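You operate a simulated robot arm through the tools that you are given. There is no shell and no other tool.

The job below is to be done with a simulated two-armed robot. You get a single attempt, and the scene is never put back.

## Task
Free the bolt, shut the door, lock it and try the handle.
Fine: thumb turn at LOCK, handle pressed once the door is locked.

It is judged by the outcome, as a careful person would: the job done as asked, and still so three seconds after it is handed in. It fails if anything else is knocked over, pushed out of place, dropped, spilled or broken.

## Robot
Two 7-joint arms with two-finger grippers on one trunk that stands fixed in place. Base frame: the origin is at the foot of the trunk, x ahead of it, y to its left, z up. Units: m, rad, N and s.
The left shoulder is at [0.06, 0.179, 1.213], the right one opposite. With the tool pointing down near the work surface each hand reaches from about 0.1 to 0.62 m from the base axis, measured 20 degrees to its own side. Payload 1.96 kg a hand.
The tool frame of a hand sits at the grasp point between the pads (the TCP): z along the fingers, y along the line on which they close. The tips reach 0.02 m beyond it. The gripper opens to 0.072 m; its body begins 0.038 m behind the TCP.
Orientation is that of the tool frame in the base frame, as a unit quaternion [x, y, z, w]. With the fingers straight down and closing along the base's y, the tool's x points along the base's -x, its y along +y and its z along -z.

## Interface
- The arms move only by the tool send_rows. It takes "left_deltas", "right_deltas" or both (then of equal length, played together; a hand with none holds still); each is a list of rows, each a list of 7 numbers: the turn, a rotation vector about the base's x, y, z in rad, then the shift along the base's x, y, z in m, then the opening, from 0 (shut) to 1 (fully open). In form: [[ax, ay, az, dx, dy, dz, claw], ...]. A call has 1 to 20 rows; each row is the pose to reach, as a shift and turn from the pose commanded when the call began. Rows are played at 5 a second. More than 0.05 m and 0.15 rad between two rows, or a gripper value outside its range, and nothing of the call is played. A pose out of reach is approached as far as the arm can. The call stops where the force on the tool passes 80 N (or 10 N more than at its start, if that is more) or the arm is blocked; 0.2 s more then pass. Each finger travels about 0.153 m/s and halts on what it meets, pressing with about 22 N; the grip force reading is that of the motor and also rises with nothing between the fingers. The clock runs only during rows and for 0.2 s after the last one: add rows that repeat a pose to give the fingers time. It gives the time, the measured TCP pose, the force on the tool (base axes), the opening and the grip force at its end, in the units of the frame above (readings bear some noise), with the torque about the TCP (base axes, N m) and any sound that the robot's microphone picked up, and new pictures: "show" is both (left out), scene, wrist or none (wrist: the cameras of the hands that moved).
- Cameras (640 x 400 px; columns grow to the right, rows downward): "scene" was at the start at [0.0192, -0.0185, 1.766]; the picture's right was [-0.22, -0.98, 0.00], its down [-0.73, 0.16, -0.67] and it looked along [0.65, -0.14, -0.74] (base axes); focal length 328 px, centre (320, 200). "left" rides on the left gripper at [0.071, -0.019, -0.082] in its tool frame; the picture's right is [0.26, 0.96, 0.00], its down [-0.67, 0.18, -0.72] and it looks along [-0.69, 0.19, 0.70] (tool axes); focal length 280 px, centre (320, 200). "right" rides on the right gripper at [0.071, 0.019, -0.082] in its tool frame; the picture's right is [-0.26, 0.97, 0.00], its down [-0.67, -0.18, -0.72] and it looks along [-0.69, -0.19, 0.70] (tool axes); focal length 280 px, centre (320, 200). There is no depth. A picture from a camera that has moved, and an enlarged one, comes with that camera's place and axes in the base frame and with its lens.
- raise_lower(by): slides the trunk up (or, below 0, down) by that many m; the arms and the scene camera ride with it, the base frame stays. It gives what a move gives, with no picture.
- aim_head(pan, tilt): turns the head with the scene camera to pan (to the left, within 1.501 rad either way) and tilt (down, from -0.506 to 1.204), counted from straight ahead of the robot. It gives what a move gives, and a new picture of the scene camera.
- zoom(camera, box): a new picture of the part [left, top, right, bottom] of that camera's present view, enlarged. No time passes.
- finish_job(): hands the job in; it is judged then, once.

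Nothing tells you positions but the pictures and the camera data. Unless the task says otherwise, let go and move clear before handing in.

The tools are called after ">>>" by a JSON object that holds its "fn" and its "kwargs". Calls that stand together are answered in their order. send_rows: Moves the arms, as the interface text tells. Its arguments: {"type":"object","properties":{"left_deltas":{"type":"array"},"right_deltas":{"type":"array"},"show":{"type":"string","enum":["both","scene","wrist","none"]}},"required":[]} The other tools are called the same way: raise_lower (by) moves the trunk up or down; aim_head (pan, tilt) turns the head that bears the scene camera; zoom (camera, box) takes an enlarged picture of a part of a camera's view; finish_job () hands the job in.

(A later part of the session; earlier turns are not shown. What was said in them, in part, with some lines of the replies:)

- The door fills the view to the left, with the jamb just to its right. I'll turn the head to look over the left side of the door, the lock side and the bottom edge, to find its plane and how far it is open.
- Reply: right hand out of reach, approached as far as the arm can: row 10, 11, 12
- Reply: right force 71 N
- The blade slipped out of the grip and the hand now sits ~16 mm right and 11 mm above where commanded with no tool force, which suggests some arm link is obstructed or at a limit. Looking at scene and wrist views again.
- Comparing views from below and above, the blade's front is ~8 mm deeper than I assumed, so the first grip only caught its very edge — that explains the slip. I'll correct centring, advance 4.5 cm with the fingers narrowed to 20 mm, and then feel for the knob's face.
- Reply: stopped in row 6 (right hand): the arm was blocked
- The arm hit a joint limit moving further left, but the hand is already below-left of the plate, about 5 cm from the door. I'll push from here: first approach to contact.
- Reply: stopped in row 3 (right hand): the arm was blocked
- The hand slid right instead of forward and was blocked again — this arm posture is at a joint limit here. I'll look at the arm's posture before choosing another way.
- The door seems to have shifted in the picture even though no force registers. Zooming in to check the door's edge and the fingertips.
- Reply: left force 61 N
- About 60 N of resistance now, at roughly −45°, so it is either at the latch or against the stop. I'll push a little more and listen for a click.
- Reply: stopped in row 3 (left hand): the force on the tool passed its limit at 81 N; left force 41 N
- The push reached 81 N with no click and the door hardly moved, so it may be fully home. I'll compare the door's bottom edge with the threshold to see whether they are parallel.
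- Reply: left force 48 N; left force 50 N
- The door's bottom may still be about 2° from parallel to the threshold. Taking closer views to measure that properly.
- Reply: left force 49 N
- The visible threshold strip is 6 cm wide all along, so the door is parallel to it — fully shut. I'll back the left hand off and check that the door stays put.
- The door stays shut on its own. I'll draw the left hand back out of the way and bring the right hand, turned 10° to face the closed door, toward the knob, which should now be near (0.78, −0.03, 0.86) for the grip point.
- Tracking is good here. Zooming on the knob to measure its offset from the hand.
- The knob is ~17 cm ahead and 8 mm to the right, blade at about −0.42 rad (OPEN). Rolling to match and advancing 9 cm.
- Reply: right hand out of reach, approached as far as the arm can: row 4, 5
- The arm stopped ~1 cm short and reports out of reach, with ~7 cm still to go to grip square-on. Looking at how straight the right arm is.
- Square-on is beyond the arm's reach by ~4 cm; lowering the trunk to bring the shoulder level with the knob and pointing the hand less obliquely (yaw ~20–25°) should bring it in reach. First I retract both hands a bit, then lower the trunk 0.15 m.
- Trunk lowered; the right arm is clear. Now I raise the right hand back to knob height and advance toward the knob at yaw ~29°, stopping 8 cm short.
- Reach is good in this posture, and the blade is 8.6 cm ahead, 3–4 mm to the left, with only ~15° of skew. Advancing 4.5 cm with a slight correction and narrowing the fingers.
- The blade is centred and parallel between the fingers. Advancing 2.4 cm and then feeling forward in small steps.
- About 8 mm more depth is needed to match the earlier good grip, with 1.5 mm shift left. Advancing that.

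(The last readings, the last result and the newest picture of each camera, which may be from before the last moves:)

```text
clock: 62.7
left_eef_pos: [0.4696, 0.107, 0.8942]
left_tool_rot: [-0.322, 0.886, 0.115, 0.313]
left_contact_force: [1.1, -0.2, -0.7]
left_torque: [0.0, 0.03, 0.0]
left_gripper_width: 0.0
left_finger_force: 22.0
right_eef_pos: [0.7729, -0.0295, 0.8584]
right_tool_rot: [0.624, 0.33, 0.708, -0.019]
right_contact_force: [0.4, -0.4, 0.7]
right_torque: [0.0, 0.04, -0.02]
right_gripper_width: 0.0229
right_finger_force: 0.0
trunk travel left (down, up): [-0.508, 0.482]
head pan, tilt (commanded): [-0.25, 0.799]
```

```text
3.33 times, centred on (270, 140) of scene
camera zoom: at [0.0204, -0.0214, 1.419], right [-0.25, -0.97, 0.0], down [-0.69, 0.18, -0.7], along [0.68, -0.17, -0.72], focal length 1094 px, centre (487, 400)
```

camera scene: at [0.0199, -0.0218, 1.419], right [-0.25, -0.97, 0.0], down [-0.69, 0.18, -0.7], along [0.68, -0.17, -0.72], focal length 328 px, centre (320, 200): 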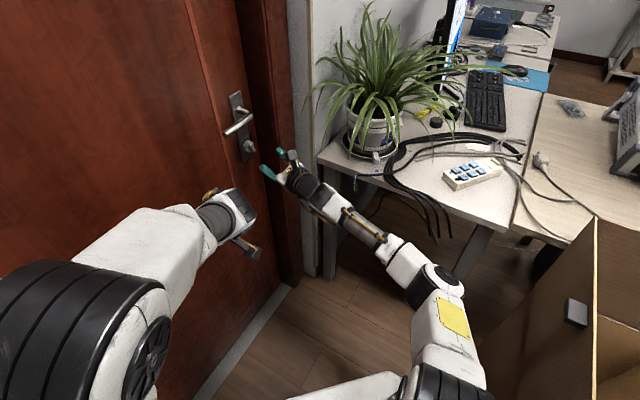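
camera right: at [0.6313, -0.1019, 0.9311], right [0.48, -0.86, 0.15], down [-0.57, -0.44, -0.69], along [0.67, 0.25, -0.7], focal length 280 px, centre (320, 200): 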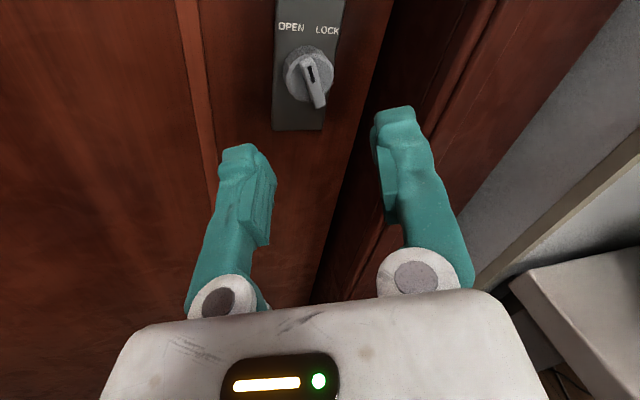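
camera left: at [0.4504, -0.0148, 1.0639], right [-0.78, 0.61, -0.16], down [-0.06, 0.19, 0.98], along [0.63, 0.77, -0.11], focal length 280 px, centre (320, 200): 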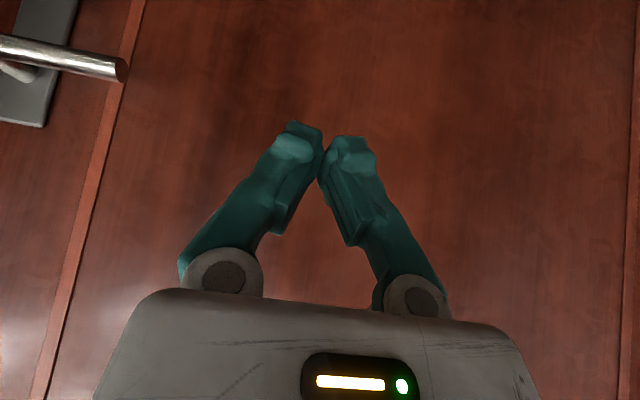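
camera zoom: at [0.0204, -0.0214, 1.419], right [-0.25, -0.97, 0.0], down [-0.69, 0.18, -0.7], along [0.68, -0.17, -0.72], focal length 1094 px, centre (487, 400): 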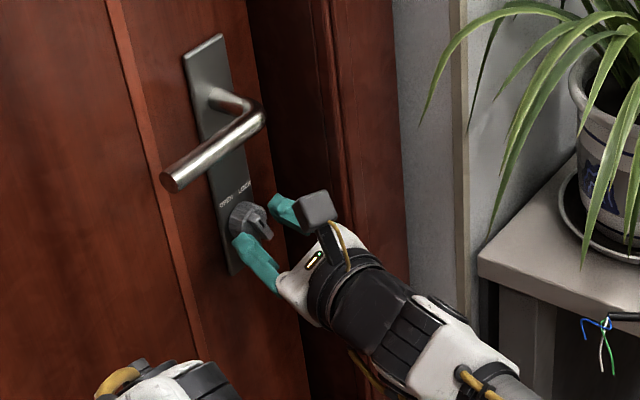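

Good depth and centring. Advancing 3 mm more and closing on the blade.

>>> {"fn": "send_rows", "kwargs": {"right_deltas": [[0, 0, 0, 0.0013, 0.0008, 0, 0.32], [0, 0, 0, 0.0026, 0.0015, 0, 0.32], [0, 0, 0, 0.0026, 0.0015, 0, 0.15], [0, 0, 0, 0.0026, 0.0015, 0, 0], [0, 0, 0, 0.0026, 0.0015, 0, 0], [0, 0, 0, 0.0026, 0.0015, 0, 0]], "show": "none"}}

>>> {"fn": "zoom", "kwargs": {"camera": "right", "box": [220, 60, 420, 200]}}

```text
clock: 64.1
left_eef_pos: [0.4693, 0.1074, 0.8949]
left_tool_rot: [-0.322, 0.886, 0.116, 0.313]
left_contact_force: [0.5, 0.2, -0.7]
left_torque: [0.0, -0.01, 0.03]
left_gripper_width: 0.0001
left_finger_force: 22.1
right_eef_pos: [0.7764, -0.0279, 0.859]
right_tool_rot: [0.624, 0.33, 0.708, -0.018]
right_contact_force: [3.6, -0.2, 2.3]
right_torque: [0.22, 0.09, -0.08]
right_gripper_width: 0.0082
right_finger_force: 36.0
trunk travel left (down, up): [-0.508, 0.482]
head pan, tilt (commanded): [-0.25, 0.799]
```

```text
2.86 times, centred on (320, 130) of right
camera zoom: at [0.6972, -0.0568, 0.9304], right [0.48, -0.86, 0.19], down [-0.55, -0.47, -0.69], along [0.68, 0.22, -0.7], focal length 801 px, centre (320, 400)
```

zoom: 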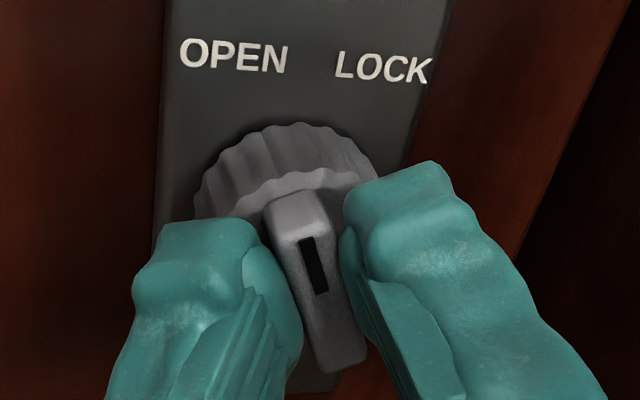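

Firm grip (8.2 mm, low forces). Turning clockwise about the knob's own axis toward LOCK, first 0.42 rad.

>>> {"fn": "send_rows", "kwargs": {"right_deltas": [[0.0742, 0.0742, 0, 0, 0, 0, 0], [0.1485, 0.1485, 0, 0, 0, 0, 0], [0.2227, 0.2227, 0, 0, 0, 0, 0], [0.297, 0.297, 0, 0, 0, 0, 0]], "show": "none"}}

>>> {"fn": "zoom", "kwargs": {"camera": "right", "box": [220, 60, 420, 200]}}

```text
clock: 65.1
left_eef_pos: [0.4681, 0.1051, 0.8959]
left_tool_rot: [-0.321, 0.885, 0.115, 0.316]
left_contact_force: [0.6, 0.3, 0.0]
left_torque: [0.02, 0.03, -0.02]
left_gripper_width: 0.0
left_finger_force: 22.4
right_eef_pos: [0.7729, -0.0308, 0.8589]
right_tool_rot: [0.711, 0.214, 0.65, -0.159]
right_contact_force: [-20.7, -11.9, 1.4]
right_torque: [0.08, -0.06, -0.07]
right_gripper_width: 0.0059
right_finger_force: 29.8
trunk travel left (down, up): [-0.508, 0.482]
head pan, tilt (commanded): [-0.25, 0.799]
```

```text
2.86 times, centred on (320, 130) of right
camera zoom: at [0.7169, -0.0812, 0.9393], right [0.48, -0.85, -0.21], down [-0.75, -0.27, -0.6], along [0.46, 0.45, -0.77], focal length 801 px, centre (320, 400)
```

zoom: 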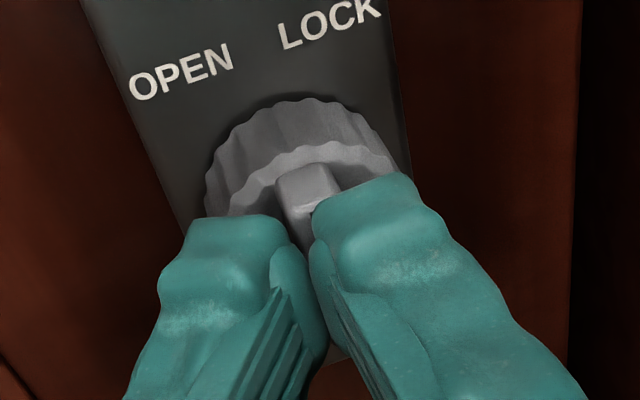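

The grip narrowed to 5.9 mm with ~24 N pushing back along the hand — the skewed fingers have ridden off the blade's front. I'll open and back off to look at the knob.

>>> {"fn": "send_rows", "kwargs": {"right_deltas": [[0, 0, 0, 0, 0, 0, 0.2], [0, 0, 0, 0, 0, 0, 0.4], [0, 0, 0, -0.016, -0.01, 0, 0.4], [0, 0, 0, -0.032, -0.02, 0, 0.4], [0, 0, 0, -0.045, -0.03, 0, 0.5]], "show": "none"}}

>>> {"fn": "zoom", "kwargs": {"camera": "right", "box": [220, 20, 420, 160]}}

```text
clock: 66.3
left_eef_pos: [0.4687, 0.1065, 0.894]
left_tool_rot: [-0.321, 0.886, 0.116, 0.315]
left_contact_force: [0.4, -0.5, 0.1]
left_torque: [0.0, 0.0, 0.02]
left_gripper_width: 0.0002
left_finger_force: 22.0
right_eef_pos: [0.7309, -0.0589, 0.8593]
right_tool_rot: [0.711, 0.215, 0.65, -0.158]
right_contact_force: [-0.1, -0.1, 0.5]
right_torque: [0.02, 0.01, -0.01]
right_gripper_width: 0.0361
right_finger_force: 0.1
trunk travel left (down, up): [-0.508, 0.482]
head pan, tilt (commanded): [-0.25, 0.799]
```

```text
2.86 times, centred on (320, 90) of right
camera zoom: at [0.6744, -0.1097, 0.939], right [0.48, -0.85, -0.21], down [-0.75, -0.27, -0.6], along [0.46, 0.44, -0.77], focal length 801 px, centre (320, 514)
```

zoom: 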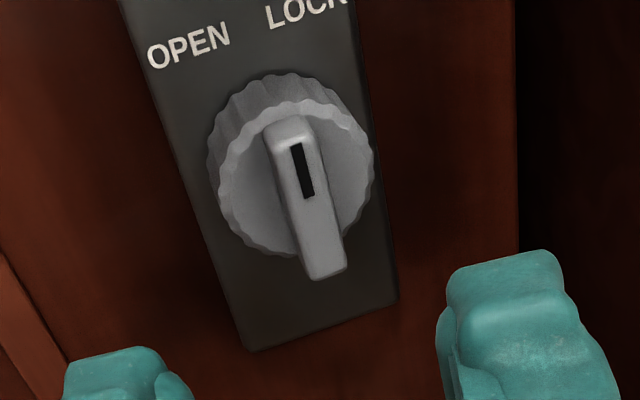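

The knob did turn half way — the mark is now about upright. I'll square the hand up more (yaw ~39°, level) at 6 cm from the knob and see whether the arm can hold that.

>>> {"fn": "send_rows", "kwargs": {"right_deltas": [[0.026, -0.044, 0.075, 0.003, -0.003, 0.001, 0.4], [0.052, -0.088, 0.15, 0.0065, -0.0068, 0.0017, 0.4], [0.052, -0.088, 0.15, 0.0065, -0.0068, 0.0017, 0.4]], "show": "none"}}

>>> {"fn": "zoom", "kwargs": {"camera": "right", "box": [220, 20, 420, 160]}}

```text
clock: 67.1
left_eef_pos: [0.4697, 0.1067, 0.895]
left_tool_rot: [-0.322, 0.886, 0.115, 0.314]
left_contact_force: [0.1, 0.3, -0.6]
left_torque: [0.0, -0.02, 0.01]
left_gripper_width: 0.0
left_finger_force: 22.0
right_eef_pos: [0.7378, -0.0654, 0.8603]
right_tool_rot: [0.66, 0.258, 0.672, -0.216]
right_contact_force: [0.1, -0.2, 1.0]
right_torque: [-0.01, 0.0, -0.03]
right_gripper_width: 0.029
right_finger_force: 0.0
trunk travel left (down, up): [-0.508, 0.482]
head pan, tilt (commanded): [-0.25, 0.799]
```

```text
2.86 times, centred on (320, 90) of right
camera zoom: at [0.6826, -0.1289, 0.9326], right [0.62, -0.76, -0.2], down [-0.65, -0.34, -0.68], along [0.45, 0.55, -0.7], focal length 801 px, centre (320, 514)
```

zoom: 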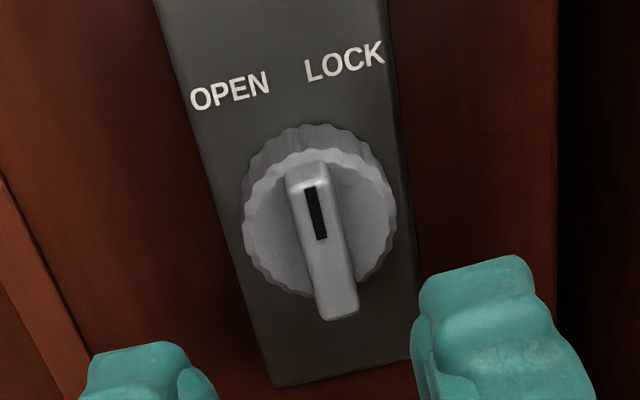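

Reached accurately, and the blade is exactly centred and parallel between the fingers, 6 cm ahead. Advancing 4 cm.

>>> {"fn": "send_rows", "kwargs": {"right_deltas": [[0, 0, 0, 0.0105, 0.0085, 0, 0.32], [0, 0, 0, 0.021, 0.017, 0, 0.32], [0, 0, 0, 0.031, 0.0253, 0, 0.32], [0, 0, 0, 0.031, 0.0253, 0, 0.32]], "show": "none"}}

>>> {"fn": "zoom", "kwargs": {"camera": "right", "box": [220, 60, 420, 200]}}

```text
clock: 68.1
left_eef_pos: [0.4695, 0.1078, 0.8936]
left_tool_rot: [-0.321, 0.886, 0.115, 0.314]
left_contact_force: [0.2, 0.9, 0.4]
left_torque: [-0.02, 0.01, 0.01]
left_gripper_width: 0.0
left_finger_force: 21.6
right_eef_pos: [0.7681, -0.0393, 0.8608]
right_tool_rot: [0.66, 0.259, 0.672, -0.216]
right_contact_force: [1.0, 0.2, -0.3]
right_torque: [0.0, -0.01, 0.01]
right_gripper_width: 0.023
right_finger_force: 0.0
trunk travel left (down, up): [-0.508, 0.482]
head pan, tilt (commanded): [-0.25, 0.799]
```

```text
2.86 times, centred on (320, 130) of right
camera zoom: at [0.714, -0.1032, 0.933], right [0.62, -0.76, -0.2], down [-0.65, -0.34, -0.68], along [0.45, 0.55, -0.7], focal length 801 px, centre (320, 400)
```

zoom: 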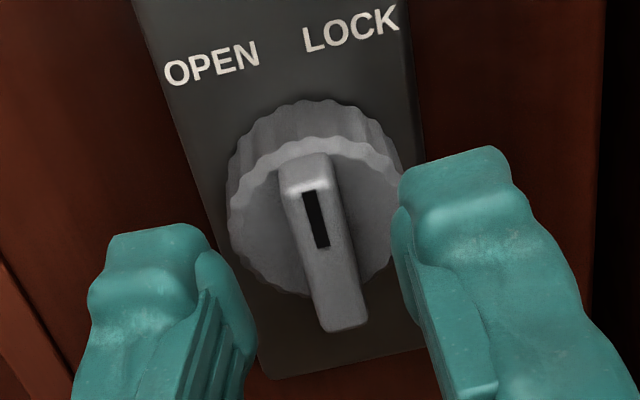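

Still tracking well. Advancing the last 12–13 mm in small steps.

>>> {"fn": "send_rows", "kwargs": {"right_deltas": [[0, 0, 0, 0.0031, 0.0025, 0, 0.32], [0, 0, 0, 0.0062, 0.005, 0, 0.32], [0, 0, 0, 0.0093, 0.0076, 0, 0.32], [0, 0, 0, 0.0093, 0.0076, 0, 0.32]], "show": "none"}}

>>> {"fn": "zoom", "kwargs": {"camera": "right", "box": [220, 60, 420, 200]}}

```text
clock: 69.1
left_eef_pos: [0.4701, 0.1071, 0.8938]
left_tool_rot: [-0.321, 0.886, 0.115, 0.314]
left_contact_force: [0.1, 0.7, 0.5]
left_torque: [0.02, -0.01, 0.0]
left_gripper_width: 0.0
left_finger_force: 21.9
right_eef_pos: [0.7795, -0.0334, 0.86]
right_tool_rot: [0.66, 0.258, 0.672, -0.215]
right_contact_force: [0.2, 0.4, -0.2]
right_torque: [0.02, 0.0, -0.01]
right_gripper_width: 0.0229
right_finger_force: 0.0
trunk travel left (down, up): [-0.508, 0.482]
head pan, tilt (commanded): [-0.25, 0.799]
```

```text
2.86 times, centred on (320, 130) of right
camera zoom: at [0.7233, -0.0956, 0.9326], right [0.62, -0.76, -0.2], down [-0.65, -0.34, -0.68], along [0.45, 0.55, -0.7], focal length 801 px, centre (320, 400)
```

zoom: 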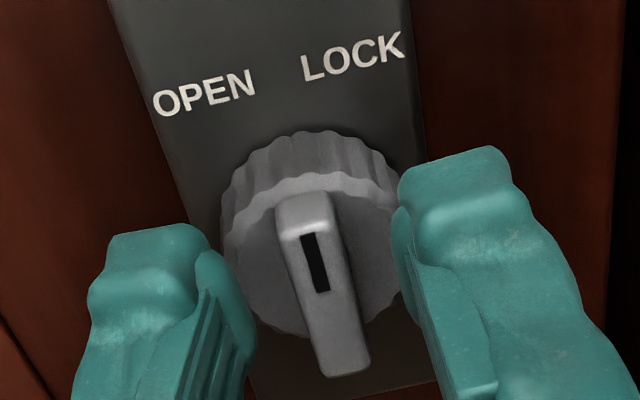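

Depth matches the earlier good grip and it's centred. Closing on the blade.

>>> {"fn": "send_rows", "kwargs": {"right_deltas": [[0, 0, 0, 0.0008, 0.0006, 0, 0.2], [0, 0, 0, 0.0008, 0.0006, 0, 0.05], [0, 0, 0, 0.0008, 0.0006, 0, 0], [0, 0, 0, 0.0008, 0.0006, 0, 0], [0, 0, 0, 0.0008, 0.0006, 0, 0]], "show": "none"}}

>>> {"fn": "zoom", "kwargs": {"camera": "right", "box": [220, 60, 420, 200]}}

```text
clock: 70.3
left_eef_pos: [0.4693, 0.1072, 0.8947]
left_tool_rot: [-0.322, 0.886, 0.115, 0.313]
left_contact_force: [-0.8, -0.1, 0.1]
left_torque: [0.0, 0.02, 0.01]
left_gripper_width: 0.0001
left_finger_force: 22.0
right_eef_pos: [0.7777, -0.031, 0.86]
right_tool_rot: [0.66, 0.258, 0.672, -0.216]
right_contact_force: [0.8, -0.3, -0.2]
right_torque: [0.14, -0.11, -0.07]
right_gripper_width: 0.0082
right_finger_force: 36.2
trunk travel left (down, up): [-0.508, 0.482]
head pan, tilt (commanded): [-0.25, 0.799]
```

```text
2.86 times, centred on (320, 130) of right
camera zoom: at [0.724, -0.0951, 0.9325], right [0.62, -0.76, -0.2], down [-0.65, -0.34, -0.68], along [0.45, 0.55, -0.7], focal length 801 px, centre (320, 400)
```

zoom: 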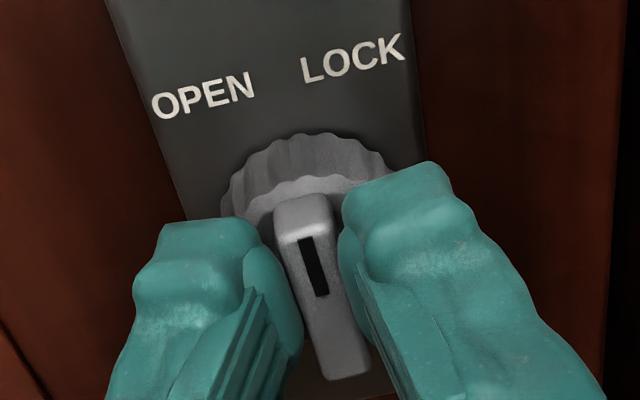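

Firm, low-load grip. Turning clockwise toward LOCK: 0.3 rad first.

>>> {"fn": "send_rows", "kwargs": {"right_deltas": [[0.0721, 0.0694, 0, 0, 0, 0, 0], [0.1443, 0.1389, 0, 0, 0, 0, 0], [0.2164, 0.2083, 0, 0, 0, 0, 0]], "show": "none"}}

>>> {"fn": "zoom", "kwargs": {"camera": "right", "box": [220, 60, 420, 200]}}

```text
clock: 71.1
left_eef_pos: [0.4705, 0.1075, 0.8943]
left_tool_rot: [-0.321, 0.886, 0.116, 0.314]
left_contact_force: [0.3, 0.2, -0.6]
left_torque: [0.01, -0.03, -0.03]
left_gripper_width: 0.0
left_finger_force: 21.7
right_eef_pos: [0.7793, -0.0334, 0.8613]
right_tool_rot: [0.699, 0.158, 0.624, -0.311]
right_contact_force: [4.6, -5.1, 4.3]
right_torque: [-0.22, 0.17, -0.05]
right_gripper_width: 0.0078
right_finger_force: 36.1
trunk travel left (down, up): [-0.508, 0.482]
head pan, tilt (commanded): [-0.25, 0.799]
```

```text
2.86 times, centred on (320, 130) of right
camera zoom: at [0.7392, -0.1116, 0.927], right [0.54, -0.69, -0.48], down [-0.78, -0.2, -0.59], along [0.31, 0.7, -0.65], focal length 801 px, centre (320, 400)
```

zoom: 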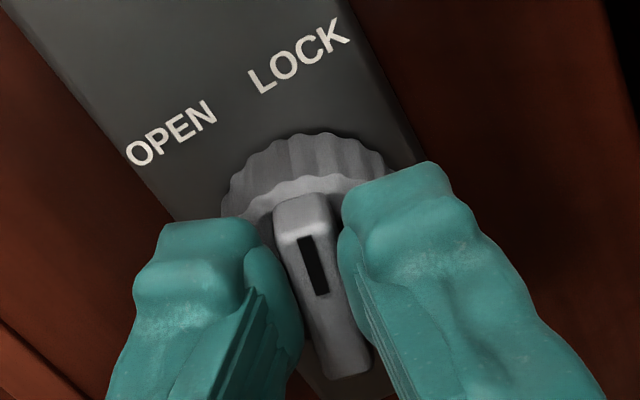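

The grip holds and the mark is nearing LOCK with small loads. Continuing the last ~0.2 rad to the stop.

>>> {"fn": "send_rows", "kwargs": {"right_deltas": [[0.0541, 0.0521, 0, 0, 0, 0, 0], [0.1082, 0.1042, 0, 0, 0, 0, 0], [0.1515, 0.1459, 0, 0, 0, 0, 0]], "show": "none"}}

>>> {"fn": "zoom", "kwargs": {"camera": "right", "box": [220, 60, 420, 200]}}

```text
clock: 71.9
left_eef_pos: [0.4679, 0.1057, 0.8956]
left_tool_rot: [-0.321, 0.885, 0.116, 0.316]
left_contact_force: [0.0, -0.3, 0.4]
left_torque: [0.02, -0.01, 0.01]
left_gripper_width: 0.0001
left_finger_force: 22.2
right_eef_pos: [0.7766, -0.0342, 0.8611]
right_tool_rot: [0.716, 0.09, 0.582, -0.374]
right_contact_force: [-19.7, -16.0, 0.1]
right_torque: [-0.04, 0.03, -0.16]
right_gripper_width: 0.0001
right_finger_force: 29.9
trunk travel left (down, up): [-0.508, 0.482]
head pan, tilt (commanded): [-0.25, 0.799]
```

```text
2.86 times, centred on (320, 130) of right
camera zoom: at [0.7454, -0.1222, 0.9197], right [0.46, -0.6, -0.65], down [-0.86, -0.12, -0.5], along [0.22, 0.79, -0.57], focal length 801 px, centre (320, 400)
```

zoom: 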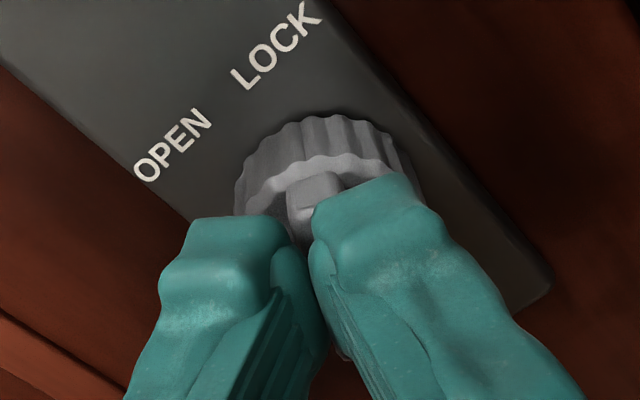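

The fingers popped off the front of the blade again near the end of the turn. Backing off to see where the mark ended up.

>>> {"fn": "send_rows", "kwargs": {"right_deltas": [[0, 0, 0, -0.005, -0.004, 0, 0], [0, 0, 0, -0.02, -0.017, 0, 0.1], [0, 0, 0, -0.035, -0.029, 0, 0.4], [0, 0, 0, -0.047, -0.039, 0, 0.4], [0, 0, 0, -0.047, -0.039, 0, 0.4]], "show": "none"}}

>>> {"fn": "zoom", "kwargs": {"camera": "right", "box": [220, 20, 420, 160]}}

```text
clock: 73.1
left_eef_pos: [0.4695, 0.1073, 0.8947]
left_tool_rot: [-0.322, 0.886, 0.115, 0.314]
left_contact_force: [-0.5, 0.2, 0.1]
left_torque: [0.06, 0.03, -0.02]
left_gripper_width: 0.0
left_finger_force: 21.8
right_eef_pos: [0.7328, -0.0705, 0.8594]
right_tool_rot: [0.717, 0.089, 0.582, -0.373]
right_contact_force: [0.6, -0.3, 0.2]
right_torque: [-0.01, -0.01, 0.01]
right_gripper_width: 0.0287
right_finger_force: 0.1
trunk travel left (down, up): [-0.508, 0.482]
head pan, tilt (commanded): [-0.25, 0.799]
```

```text
2.86 times, centred on (320, 90) of right
camera zoom: at [0.7017, -0.1588, 0.9195], right [0.46, -0.6, -0.65], down [-0.86, -0.12, -0.5], along [0.22, 0.79, -0.57], focal length 801 px, centre (320, 514)
```

zoom: 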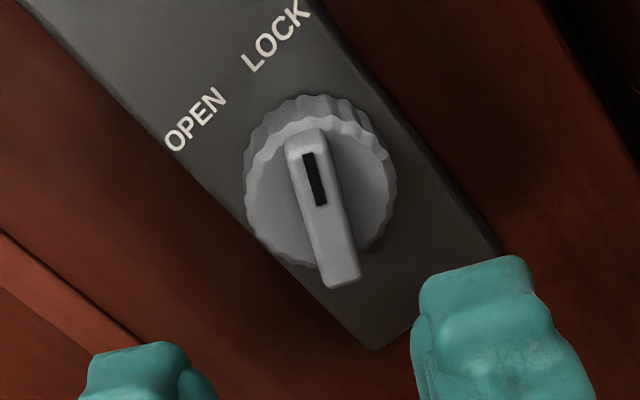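

The blade measures ~0.45 rad clockwise — the same as its original LOCK position, at the stop. I'll retract the right hand and check the mark from the scene camera as well.

>>> {"fn": "send_rows", "kwargs": {"right_deltas": [[0, 0, 0, -0.025, -0.022, 0, 0.4], [0, 0, 0, -0.05, -0.045, 0, 0.4], [0, 0, 0, -0.08, -0.072, 0, 0.4], [0, 0, 0, -0.11, -0.1, 0, 0.4]], "show": "scene"}}

>>> {"fn": "zoom", "kwargs": {"camera": "scene", "box": [215, 80, 275, 170]}}

>>> {"fn": "zoom", "kwargs": {"camera": "right", "box": [200, 0, 440, 160]}}

```text
clock: 74.1
left_eef_pos: [0.4687, 0.1073, 0.8956]
left_tool_rot: [-0.322, 0.885, 0.116, 0.315]
left_contact_force: [-0.5, -0.5, 0.4]
left_torque: [0.01, -0.01, 0.0]
left_gripper_width: 0.0003
left_finger_force: 21.7
right_eef_pos: [0.622, -0.1706, 0.8596]
right_tool_rot: [0.717, 0.089, 0.582, -0.374]
right_contact_force: [0.6, -0.3, -0.2]
right_torque: [-0.01, -0.02, -0.02]
right_gripper_width: 0.0286
right_finger_force: 0.1
trunk travel left (down, up): [-0.508, 0.482]
head pan, tilt (commanded): [-0.25, 0.799]
camera scene: at [0.0196, -0.0218, 1.419], right [-0.25, -0.97, 0.0], down [-0.69, 0.18, -0.7], along [0.68, -0.17, -0.72], focal length 328 px, centre (320, 200)
```

scene: 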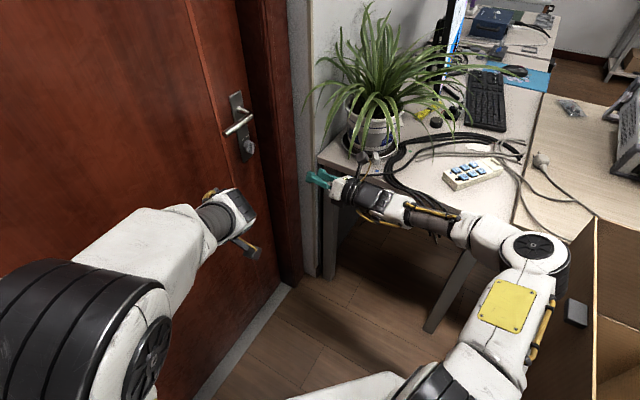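

```text
4.44 times, centred on (245, 125) of scene
camera zoom: at [0.0196, -0.0218, 1.419], right [-0.25, -0.97, 0.0], down [-0.69, 0.18, -0.7], along [0.68, -0.17, -0.72], focal length 1458 px, centre (653, 533)
```

zoom: 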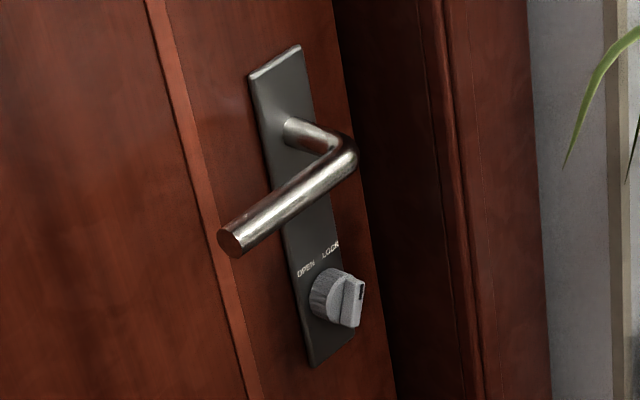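

```text
2.50 times, centred on (320, 80) of right
camera zoom: at [0.5906, -0.259, 0.9196], right [0.46, -0.6, -0.65], down [-0.86, -0.12, -0.5], along [0.22, 0.79, -0.57], focal length 701 px, centre (320, 500)
```

zoom: 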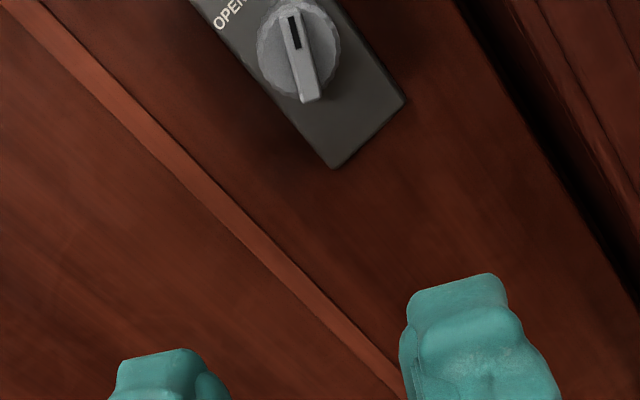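

From both cameras the mark points to LOCK. Next I raise the left hand and level it (fingers closed, pointing forward) behind the lever, ready to press the lever down from above.

>>> {"fn": "send_rows", "kwargs": {"left_deltas": [[0.0388, -0.1066, -0.0814, 0, -0.005, 0.02, 0], [0.0776, -0.2132, -0.1627, 0, -0.01, 0.04, 0], [0.1164, -0.3198, -0.2441, 0.01, -0.02, 0.06, 0], [0.1552, -0.4264, -0.3254, 0.02, -0.03, 0.08, 0], [0.194, -0.5329, -0.4068, 0.03, -0.04, 0.1, 0], [0.2327, -0.6395, -0.4881, 0.04, -0.05, 0.115, 0], [0.2715, -0.7461, -0.5695, 0.05, -0.06, 0.13, 0], [0.3103, -0.8527, -0.6508, 0.06, -0.07, 0.145, 0], [0.3103, -0.8527, -0.6508, 0.06, -0.08, 0.145, 0]], "show": "both"}}

```text
clock: 76.1
left_eef_pos: [0.5301, 0.027, 1.0412]
left_tool_rot: [0.001, 0.706, 0.001, 0.708]
left_contact_force: [-0.1, -0.5, 0.3]
left_torque: [-0.02, 0.0, -0.04]
left_gripper_width: 0.0
left_finger_force: 21.8
right_eef_pos: [0.623, -0.1697, 0.8605]
right_tool_rot: [0.717, 0.09, 0.581, -0.374]
right_contact_force: [0.3, -0.4, 0.4]
right_torque: [-0.01, 0.03, -0.03]
right_gripper_width: 0.0289
right_finger_force: 0.1
trunk travel left (down, up): [-0.508, 0.482]
head pan, tilt (commanded): [-0.25, 0.799]
camera scene: at [0.0203, -0.0217, 1.419], right [-0.25, -0.97, 0.0], down [-0.69, 0.18, -0.7], along [0.68, -0.17, -0.72], focal length 328 px, centre (320, 200)
camera left: at [0.449, 0.0091, 0.9698], right [0.0, 0.97, -0.26], down [-0.72, 0.18, 0.67], along [0.7, 0.19, 0.69], focal length 280 px, centre (320, 200)
```

scene: 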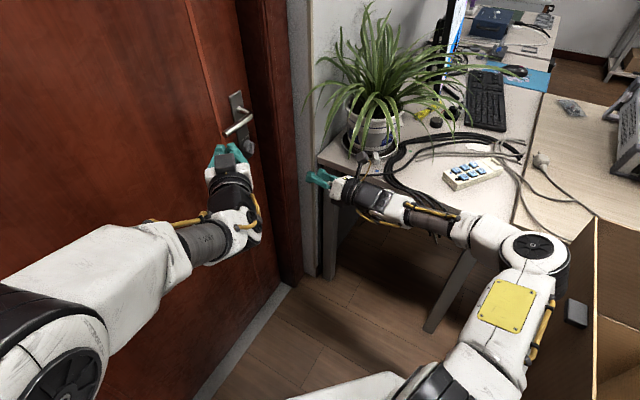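
left: 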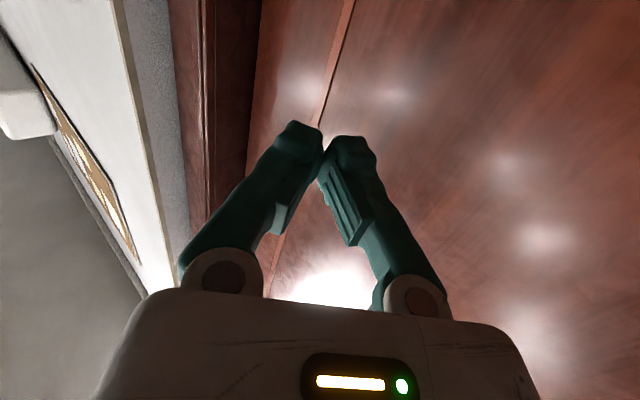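

The left hand is level at z≈1.04, above lever height. Moving it forward over the lever's outer part, keeping ~3 cm above it.

>>> {"fn": "send_rows", "kwargs": {"left_deltas": [[0, 0, 0, 0.035, -0.002, 0, 0], [0, 0, 0, 0.07, -0.004, 0, 0], [0, 0, 0, 0.105, -0.006, 0, 0], [0, 0, 0, 0.135, -0.008, 0, 0], [0, 0, 0, 0.135, -0.008, 0, 0]], "show": "none"}}

>>> {"fn": "zoom", "kwargs": {"camera": "scene", "box": [190, 70, 310, 190]}}

>>> {"fn": "zoom", "kwargs": {"camera": "right", "box": [0, 0, 640, 400]}}

```text
clock: 77.3
left_eef_pos: [0.6632, 0.0204, 1.041]
left_tool_rot: [-0.001, 0.706, 0.002, 0.708]
left_contact_force: [-0.9, 0.4, 0.5]
left_torque: [0.0, -0.02, 0.0]
left_gripper_width: 0.0
left_finger_force: 21.6
right_eef_pos: [0.6213, -0.1712, 0.8599]
right_tool_rot: [0.717, 0.09, 0.582, -0.373]
right_contact_force: [0.0, 0.3, 0.0]
right_torque: [0.01, -0.01, -0.04]
right_gripper_width: 0.0286
right_finger_force: 0.1
trunk travel left (down, up): [-0.508, 0.482]
head pan, tilt (commanded): [-0.25, 0.799]
```

```text
3.33 times, centred on (250, 130) of scene
camera zoom: at [0.0199, -0.0215, 1.419], right [-0.25, -0.97, 0.0], down [-0.69, 0.18, -0.7], along [0.68, -0.17, -0.72], focal length 1094 px, centre (553, 433)
```

zoom: 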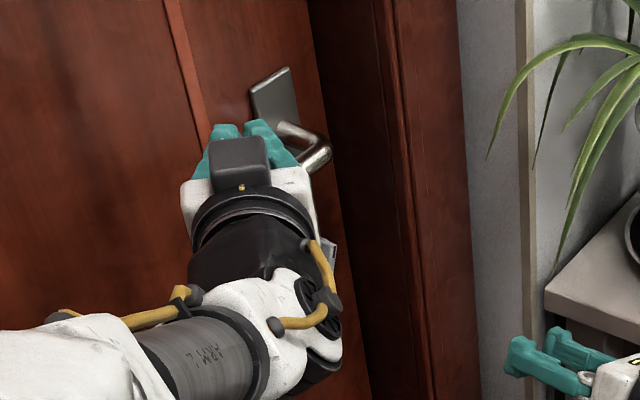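

```text
1.00 times, centred on (320, 200) of right (not enlarged: the box is as wide or as high as the picture)
camera zoom: at [0.5911, -0.259, 0.9195], right [0.46, -0.6, -0.65], down [-0.86, -0.12, -0.5], along [0.22, 0.79, -0.57], focal length 280 px, centre (320, 200)
```

zoom: 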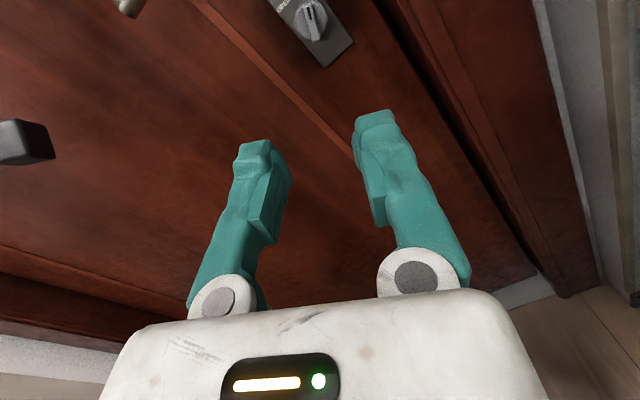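

The fingers are above and just short of the lever. Moving ~5 cm further so they cross it near its outer end, then lowering to contact.

>>> {"fn": "send_rows", "kwargs": {"left_deltas": [[0, 0, 0, 0.025, -0.004, 0, 0], [0, 0, 0, 0.049, -0.008, 0, 0], [0, 0, 0, 0.049, -0.008, -0.01, 0], [0, 0, 0, 0.049, -0.008, -0.02, 0], [0, 0, 0, 0.049, -0.008, -0.02, 0]], "show": "none"}}

>>> {"fn": "zoom", "kwargs": {"camera": "scene", "box": [190, 70, 310, 190]}}

>>> {"fn": "zoom", "kwargs": {"camera": "left", "box": [0, 0, 640, 400]}}

```text
clock: 78.5
left_eef_pos: [0.7136, 0.0104, 1.0199]
left_tool_rot: [0.001, 0.706, 0.002, 0.708]
left_contact_force: [0.4, -0.2, 0.1]
left_torque: [-0.03, 0.01, -0.01]
left_gripper_width: 0.0
left_finger_force: 22.3
right_eef_pos: [0.6229, -0.1711, 0.8603]
right_tool_rot: [0.717, 0.09, 0.582, -0.373]
right_contact_force: [0.2, -0.4, 0.6]
right_torque: [0.0, 0.01, -0.02]
right_gripper_width: 0.0286
right_finger_force: 0.0
trunk travel left (down, up): [-0.508, 0.482]
head pan, tilt (commanded): [-0.25, 0.799]
```

```text
3.33 times, centred on (250, 130) of scene
camera zoom: at [0.0202, -0.0214, 1.419], right [-0.25, -0.97, 0.0], down [-0.69, 0.18, -0.7], along [0.68, -0.17, -0.72], focal length 1094 px, centre (553, 433)
```

zoom: 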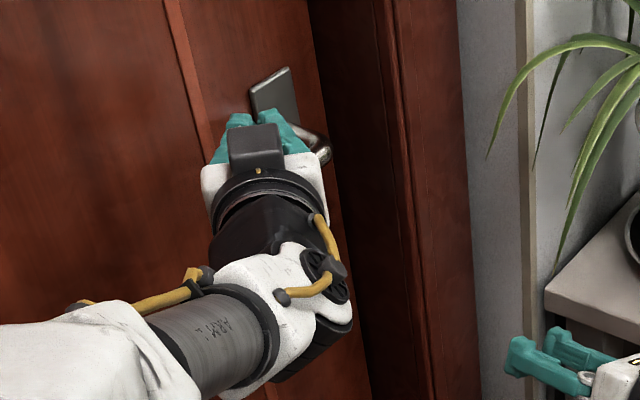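

```text
1.00 times, centred on (320, 200) of left (not enlarged: the box is as wide or as high as the picture)
camera zoom: at [0.6327, -0.0068, 0.9492], right [0.0, 0.97, -0.26], down [-0.72, 0.18, 0.67], along [0.7, 0.19, 0.69], focal length 280 px, centre (320, 200)
```

zoom: 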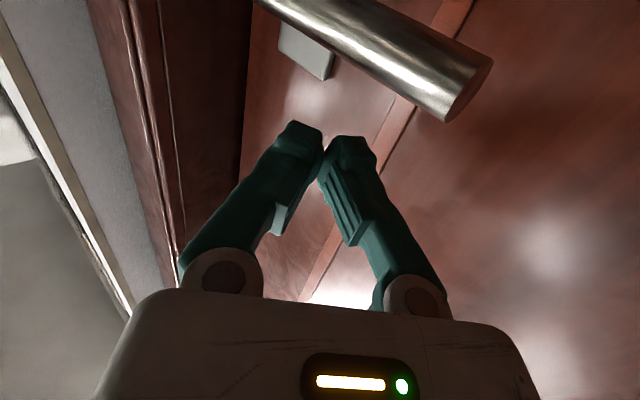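

The fingers cross above the lever about 3 cm up. I'll shift 1 cm toward the pivot so they don't slide off the end, and lower onto the lever.

>>> {"fn": "send_rows", "kwargs": {"left_deltas": [[0, 0, 0, 0.008, -0.011, 0, 0], [0, 0, 0, 0.008, -0.011, -0.01, 0], [0, 0, 0, 0.008, -0.011, -0.02, 0], [0, 0, 0, 0.008, -0.011, -0.03, 0], [0, 0, 0, 0.008, -0.011, -0.03, 0]], "show": "none"}}

>>> {"fn": "zoom", "kwargs": {"camera": "left", "box": [0, 0, 640, 400]}}

>>> {"fn": "zoom", "kwargs": {"camera": "scene", "box": [190, 70, 310, 190]}}

```text
clock: 79.7
left_eef_pos: [0.7208, 0.0002, 0.9904]
left_tool_rot: [-0.001, 0.707, 0.002, 0.708]
left_contact_force: [0.1, -0.3, 2.2]
left_torque: [-0.01, -0.01, 0.03]
left_gripper_width: 0.0
left_finger_force: 22.3
right_eef_pos: [0.6221, -0.1711, 0.8602]
right_tool_rot: [0.717, 0.089, 0.582, -0.373]
right_contact_force: [0.3, 0.4, 0.0]
right_torque: [-0.02, 0.01, -0.03]
right_gripper_width: 0.0287
right_finger_force: 0.1
trunk travel left (down, up): [-0.508, 0.482]
head pan, tilt (commanded): [-0.25, 0.799]
```

```text
1.00 times, centred on (320, 200) of left (not enlarged: the box is as wide or as high as the picture)
camera zoom: at [0.6409, -0.018, 0.9202], right [0.0, 0.97, -0.26], down [-0.72, 0.18, 0.67], along [0.7, 0.19, 0.69], focal length 280 px, centre (320, 200)
```

zoom: 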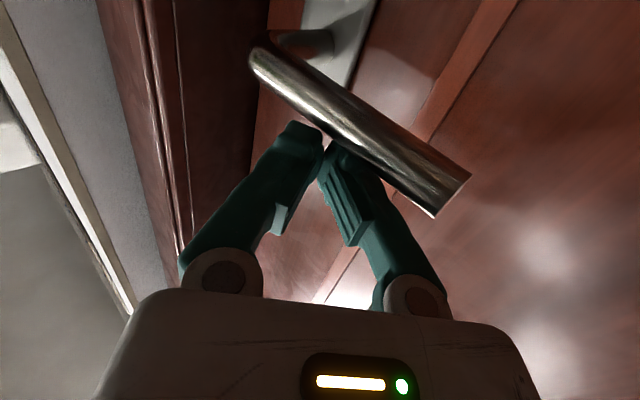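

```text
3.33 times, centred on (250, 130) of scene
camera zoom: at [0.02, -0.0215, 1.4191], right [-0.25, -0.97, 0.0], down [-0.69, 0.18, -0.7], along [0.68, -0.17, -0.72], focal length 1094 px, centre (553, 433)
```

zoom: 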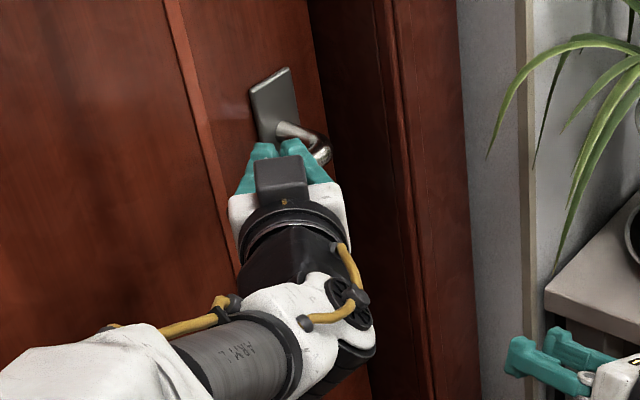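

The fingers have just touched the lever (2 N), with the lever right beneath the pads. Pressing it down in 1 cm steps.

>>> {"fn": "send_rows", "kwargs": {"left_deltas": [[0, 0, 0, 0, 0, -0.01, 0], [0, 0, 0, 0, 0, -0.02, 0], [0, 0, 0, 0, 0, -0.03, 0], [0, 0, 0, 0, 0, -0.03, 0]], "show": "none"}}

>>> {"fn": "zoom", "kwargs": {"camera": "left", "box": [0, 0, 640, 400]}}

>>> {"fn": "zoom", "kwargs": {"camera": "scene", "box": [190, 70, 310, 190]}}

```text
clock: 80.7
left_eef_pos: [0.7216, 0.0002, 0.9609]
left_tool_rot: [0.002, 0.705, 0.0, 0.709]
left_contact_force: [-2.3, -1.8, 7.8]
left_torque: [0.0, -0.07, -0.02]
left_gripper_width: 0.0058
left_finger_force: 29.9
right_eef_pos: [0.6222, -0.1721, 0.8612]
right_tool_rot: [0.717, 0.089, 0.582, -0.373]
right_contact_force: [0.1, 0.1, -0.2]
right_torque: [-0.04, 0.01, -0.01]
right_gripper_width: 0.0287
right_finger_force: 0.1
trunk travel left (down, up): [-0.508, 0.482]
head pan, tilt (commanded): [-0.25, 0.799]
```

```text
1.00 times, centred on (320, 200) of left (not enlarged: the box is as wide or as high as the picture)
camera zoom: at [0.6404, -0.0179, 0.8905], right [0.0, 0.97, -0.26], down [-0.72, 0.18, 0.67], along [0.7, 0.19, 0.69], focal length 280 px, centre (320, 200)
```

zoom: 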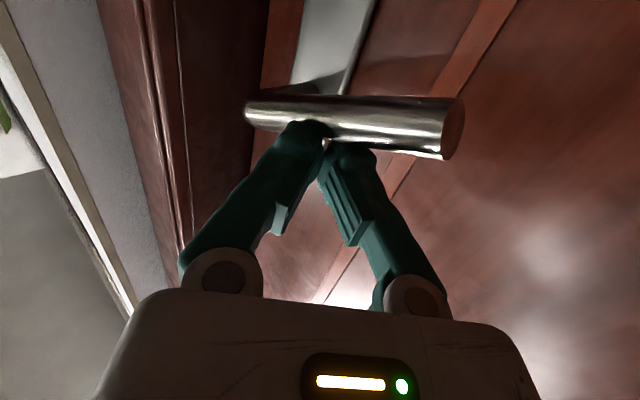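

```text
3.33 times, centred on (250, 130) of scene
camera zoom: at [0.0188, -0.0216, 1.4191], right [-0.25, -0.97, 0.0], down [-0.69, 0.18, -0.7], along [0.68, -0.17, -0.72], focal length 1094 px, centre (553, 433)
```

zoom: 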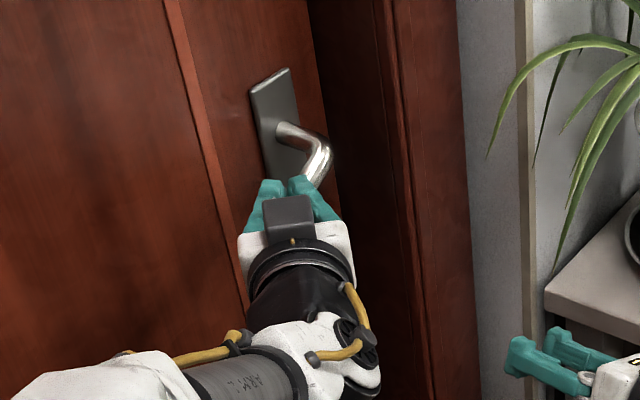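

The lever is going down (~30°) with ~8 N. Pressing further to its full travel.

>>> {"fn": "send_rows", "kwargs": {"left_deltas": [[0, 0, 0, 0, 0, -0.008, 0], [0, 0, 0, 0, 0, -0.016, 0], [0, 0, 0, 0, 0, -0.022, 0], [0, 0, 0, 0, 0, -0.022, 0]], "show": "none"}}

>>> {"fn": "zoom", "kwargs": {"camera": "left", "box": [0, 0, 640, 400]}}

>>> {"fn": "zoom", "kwargs": {"camera": "scene", "box": [190, 70, 310, 190]}}

```text
clock: 81.7
left_eef_pos: [0.7176, -0.0004, 0.9428]
left_tool_rot: [0.0, 0.703, 0.002, 0.711]
left_contact_force: [-11.4, -0.7, 26.2]
left_torque: [0.08, -0.29, -0.03]
left_gripper_width: 0.006
left_finger_force: 30.1
right_eef_pos: [0.6173, -0.1711, 0.865]
right_tool_rot: [0.716, 0.09, 0.583, -0.374]
right_contact_force: [0.3, -1.3, -0.7]
right_torque: [0.0, -0.03, 0.0]
right_gripper_width: 0.0291
right_finger_force: 0.0
trunk travel left (down, up): [-0.508, 0.482]
head pan, tilt (commanded): [-0.25, 0.799]
```

```text
1.00 times, centred on (320, 200) of left (not enlarged: the box is as wide or as high as the picture)
camera zoom: at [0.6378, -0.0175, 0.8723], right [0.0, 0.97, -0.26], down [-0.72, 0.18, 0.67], along [0.69, 0.19, 0.7], focal length 280 px, centre (320, 200)
```

zoom: 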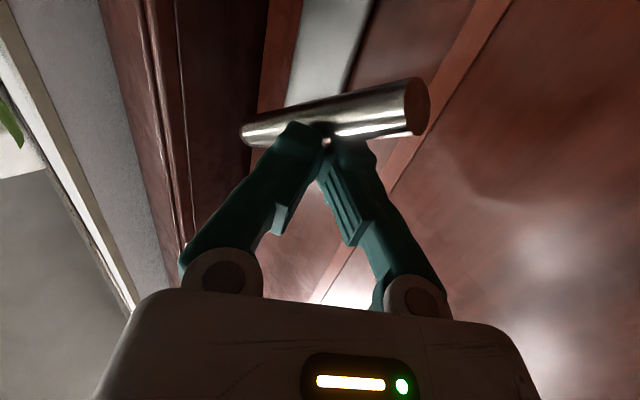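

```text
3.33 times, centred on (250, 130) of scene
camera zoom: at [0.0136, -0.0216, 1.4194], right [-0.25, -0.97, 0.0], down [-0.69, 0.18, -0.7], along [0.68, -0.17, -0.71], focal length 1094 px, centre (553, 433)
```

zoom: 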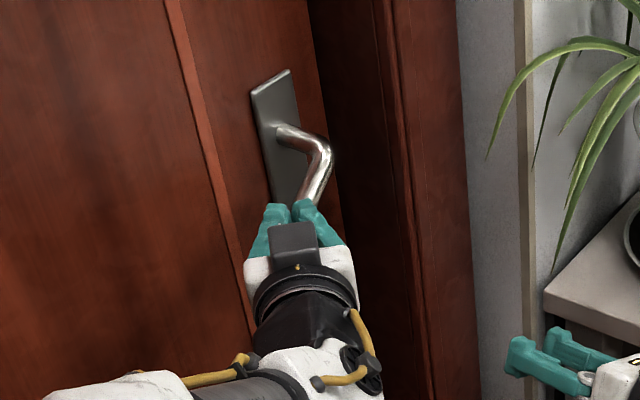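

The lever is down about 40° and the force has climbed to ~26 N, i.e. near its end stop. One small extra press to be sure of full travel, then I let it back up.

>>> {"fn": "send_rows", "kwargs": {"left_deltas": [[0, 0, 0, 0, 0, -0.006, 0], [0, 0, 0, 0, 0, -0.006, 0]], "show": "none"}}

>>> {"fn": "zoom", "kwargs": {"camera": "scene", "box": [190, 70, 310, 190]}}

```text
clock: 82.3
left_eef_pos: [0.7159, 0.003, 0.9406]
left_tool_rot: [-0.001, 0.7, 0.002, 0.714]
left_contact_force: [-15.8, 5.5, 39.7]
left_torque: [0.25, -0.39, 0.02]
left_gripper_width: 0.006
left_finger_force: 30.0
right_eef_pos: [0.6158, -0.1705, 0.8671]
right_tool_rot: [0.715, 0.093, 0.584, -0.374]
right_contact_force: [0.3, -0.1, -0.6]
right_torque: [0.02, -0.01, 0.0]
right_gripper_width: 0.029
right_finger_force: 0.1
trunk travel left (down, up): [-0.508, 0.482]
head pan, tilt (commanded): [-0.25, 0.799]
```

```text
3.33 times, centred on (250, 130) of scene
camera zoom: at [0.0104, -0.0204, 1.4194], right [-0.25, -0.97, 0.0], down [-0.69, 0.18, -0.7], along [0.68, -0.17, -0.71], focal length 1094 px, centre (553, 433)
```

zoom: 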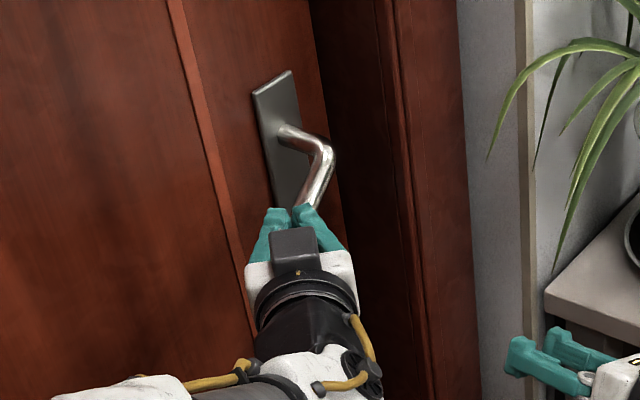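

The lever is hard against its stop (~43 N, no more travel). Now letting it rise by lifting the hand straight up, then backing away.

>>> {"fn": "send_rows", "kwargs": {"left_deltas": [[0, 0, 0, 0, 0, 0.012, 0], [0, 0, 0, 0, 0, 0.026, 0], [0, 0, 0, 0, 0, 0.04, 0], [0, 0, 0, 0, 0, 0.055, 0], [0, 0, 0, 0, 0, 0.075, 0], [0, 0, 0, 0, 0, 0.1, 0], [0, 0, 0, 0, 0, 0.1, 0]], "show": "none"}}

>>> {"fn": "zoom", "kwargs": {"camera": "left", "box": [0, 0, 640, 400]}}

>>> {"fn": "zoom", "kwargs": {"camera": "scene", "box": [190, 70, 310, 190]}}

```text
clock: 83.9
left_eef_pos: [0.7224, -0.0004, 1.0316]
left_tool_rot: [0.001, 0.706, 0.001, 0.708]
left_contact_force: [-0.6, 0.2, -0.2]
left_torque: [0.01, -0.03, -0.02]
left_gripper_width: 0.0
left_finger_force: 29.7
right_eef_pos: [0.6224, -0.1706, 0.8593]
right_tool_rot: [0.717, 0.09, 0.582, -0.373]
right_contact_force: [-0.3, 0.0, -0.4]
right_torque: [-0.01, 0.0, -0.04]
right_gripper_width: 0.0287
right_finger_force: 0.0
trunk travel left (down, up): [-0.508, 0.482]
head pan, tilt (commanded): [-0.25, 0.799]
```

```text
1.00 times, centred on (320, 200) of left (not enlarged: the box is as wide or as high as the picture)
camera zoom: at [0.642, -0.0175, 0.9615], right [0.0, 0.97, -0.26], down [-0.72, 0.18, 0.67], along [0.7, 0.19, 0.69], focal length 280 px, centre (320, 200)
```

zoom: 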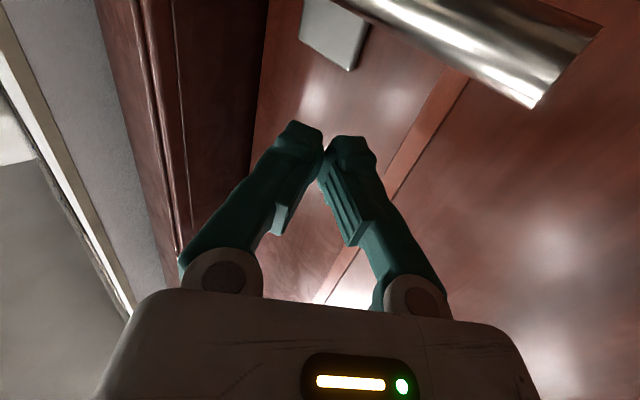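

```text
3.33 times, centred on (250, 130) of scene
camera zoom: at [0.0206, -0.0214, 1.419], right [-0.25, -0.97, 0.0], down [-0.69, 0.18, -0.7], along [0.68, -0.17, -0.72], focal length 1094 px, centre (553, 433)
```

zoom: 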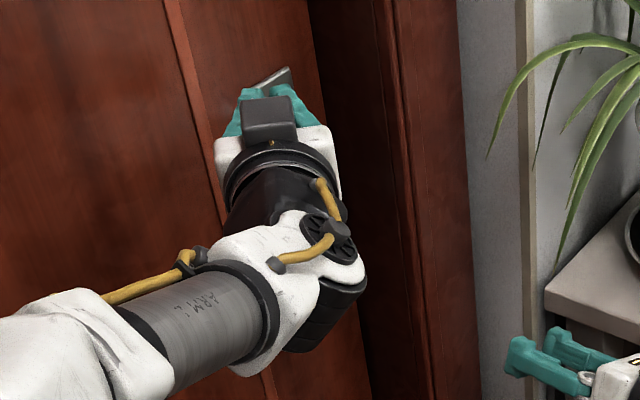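

The lever has sprung back to level and the left hand is free above it. Backing the left hand away, then checking the final state of the lock and door.

>>> {"fn": "send_rows", "kwargs": {"left_deltas": [[0, 0, 0, -0.04, 0, 0.005, 0], [0, 0, 0, -0.085, 0.005, 0.005, 0], [0, 0, 0, -0.13, 0.015, 0.005, 0], [0, 0, 0, -0.175, 0.03, 0.005, 0], [0, 0, 0, -0.22, 0.05, 0.005, 0], [0, 0, 0, -0.22, 0.05, 0.005, 0]], "show": "scene"}}

>>> {"fn": "zoom", "kwargs": {"camera": "scene", "box": [215, 80, 275, 170]}}

>>> {"fn": "zoom", "kwargs": {"camera": "right", "box": [240, 0, 400, 100]}}

```text
clock: 85.3
left_eef_pos: [0.5019, 0.051, 1.0363]
left_tool_rot: [0.001, 0.706, 0.002, 0.708]
left_contact_force: [1.0, 0.9, -0.7]
left_torque: [-0.01, -0.02, 0.05]
left_gripper_width: 0.0002
left_finger_force: 29.5
right_eef_pos: [0.6227, -0.1707, 0.8596]
right_tool_rot: [0.718, 0.088, 0.581, -0.374]
right_contact_force: [0.4, -0.1, 0.1]
right_torque: [0.02, -0.01, 0.03]
right_gripper_width: 0.0289
right_finger_force: 0.0
trunk travel left (down, up): [-0.508, 0.482]
head pan, tilt (commanded): [-0.25, 0.799]
camera scene: at [0.0214, -0.0216, 1.419], right [-0.25, -0.97, 0.0], down [-0.7, 0.18, -0.7], along [0.68, -0.17, -0.72], focal length 328 px, centre (320, 200)
```

scene: 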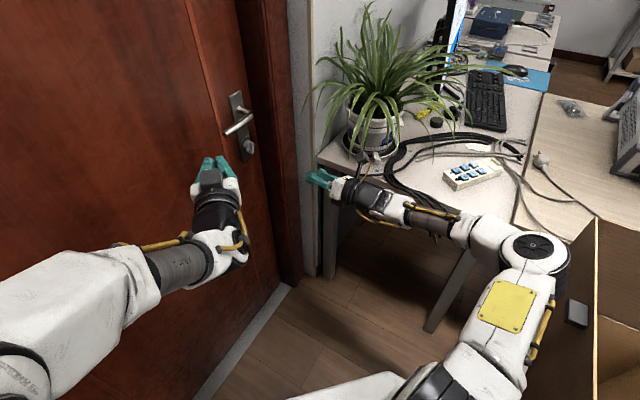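

```text
4.44 times, centred on (245, 125) of scene
camera zoom: at [0.0214, -0.0216, 1.419], right [-0.25, -0.97, 0.0], down [-0.7, 0.18, -0.7], along [0.68, -0.17, -0.72], focal length 1458 px, centre (653, 533)
```

zoom: 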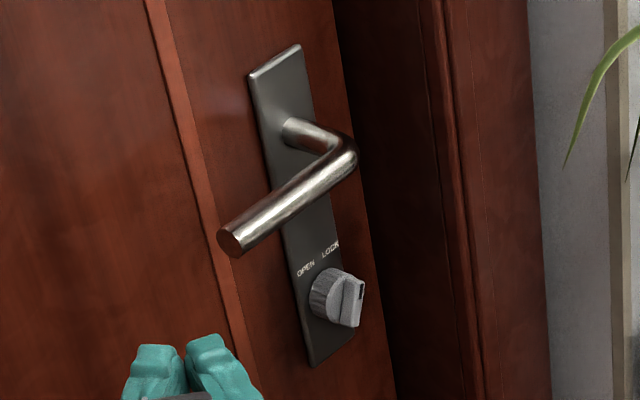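

```text
4.00 times, centred on (320, 50) of right
camera zoom: at [0.5921, -0.2591, 0.9187], right [0.46, -0.6, -0.65], down [-0.86, -0.12, -0.5], along [0.22, 0.79, -0.57], focal length 1122 px, centre (320, 800)
```

zoom: 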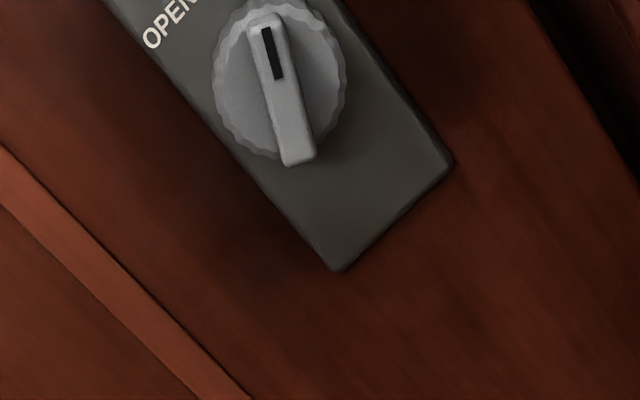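

The door is shut, the mark measures the same angle as the original LOCK position, the lever was pressed to its stop after locking and has returned level. Both hands are clear and nothing else has moved, so I'm handing in.

>>> {"fn": "finish_job", "kwargs": {}}

```text
The job is handed in.
```

The door is shut and locked, and I pressed the handle once it was locked. The job is handed in.

- **Bolt:** I turned the thumb turn from LOCK to OPEN, to its stop. The first attempt slipped off the thumb turn's blade, so I gripped it again further in.
- **Door:** I pushed it shut with the left hand until it met firm resistance. Its bottom edge then lined up with the threshold, and it stayed shut when I let go. I heard no latch click.
- **Lock:** I turned the thumb turn back to LOCK in two goes. The fingers slipped off partway and again right at the end. The mark now sits at the same angle as its original LOCK position, to within about a degree.
- **Handle:** With the door locked, I pressed the lever to its stop (about 40 N, no further travel). It sprang back level. I did not pull on the door.

Both hands are clear of the door. In the last pictures the plant, the desk and the box look undisturbed.
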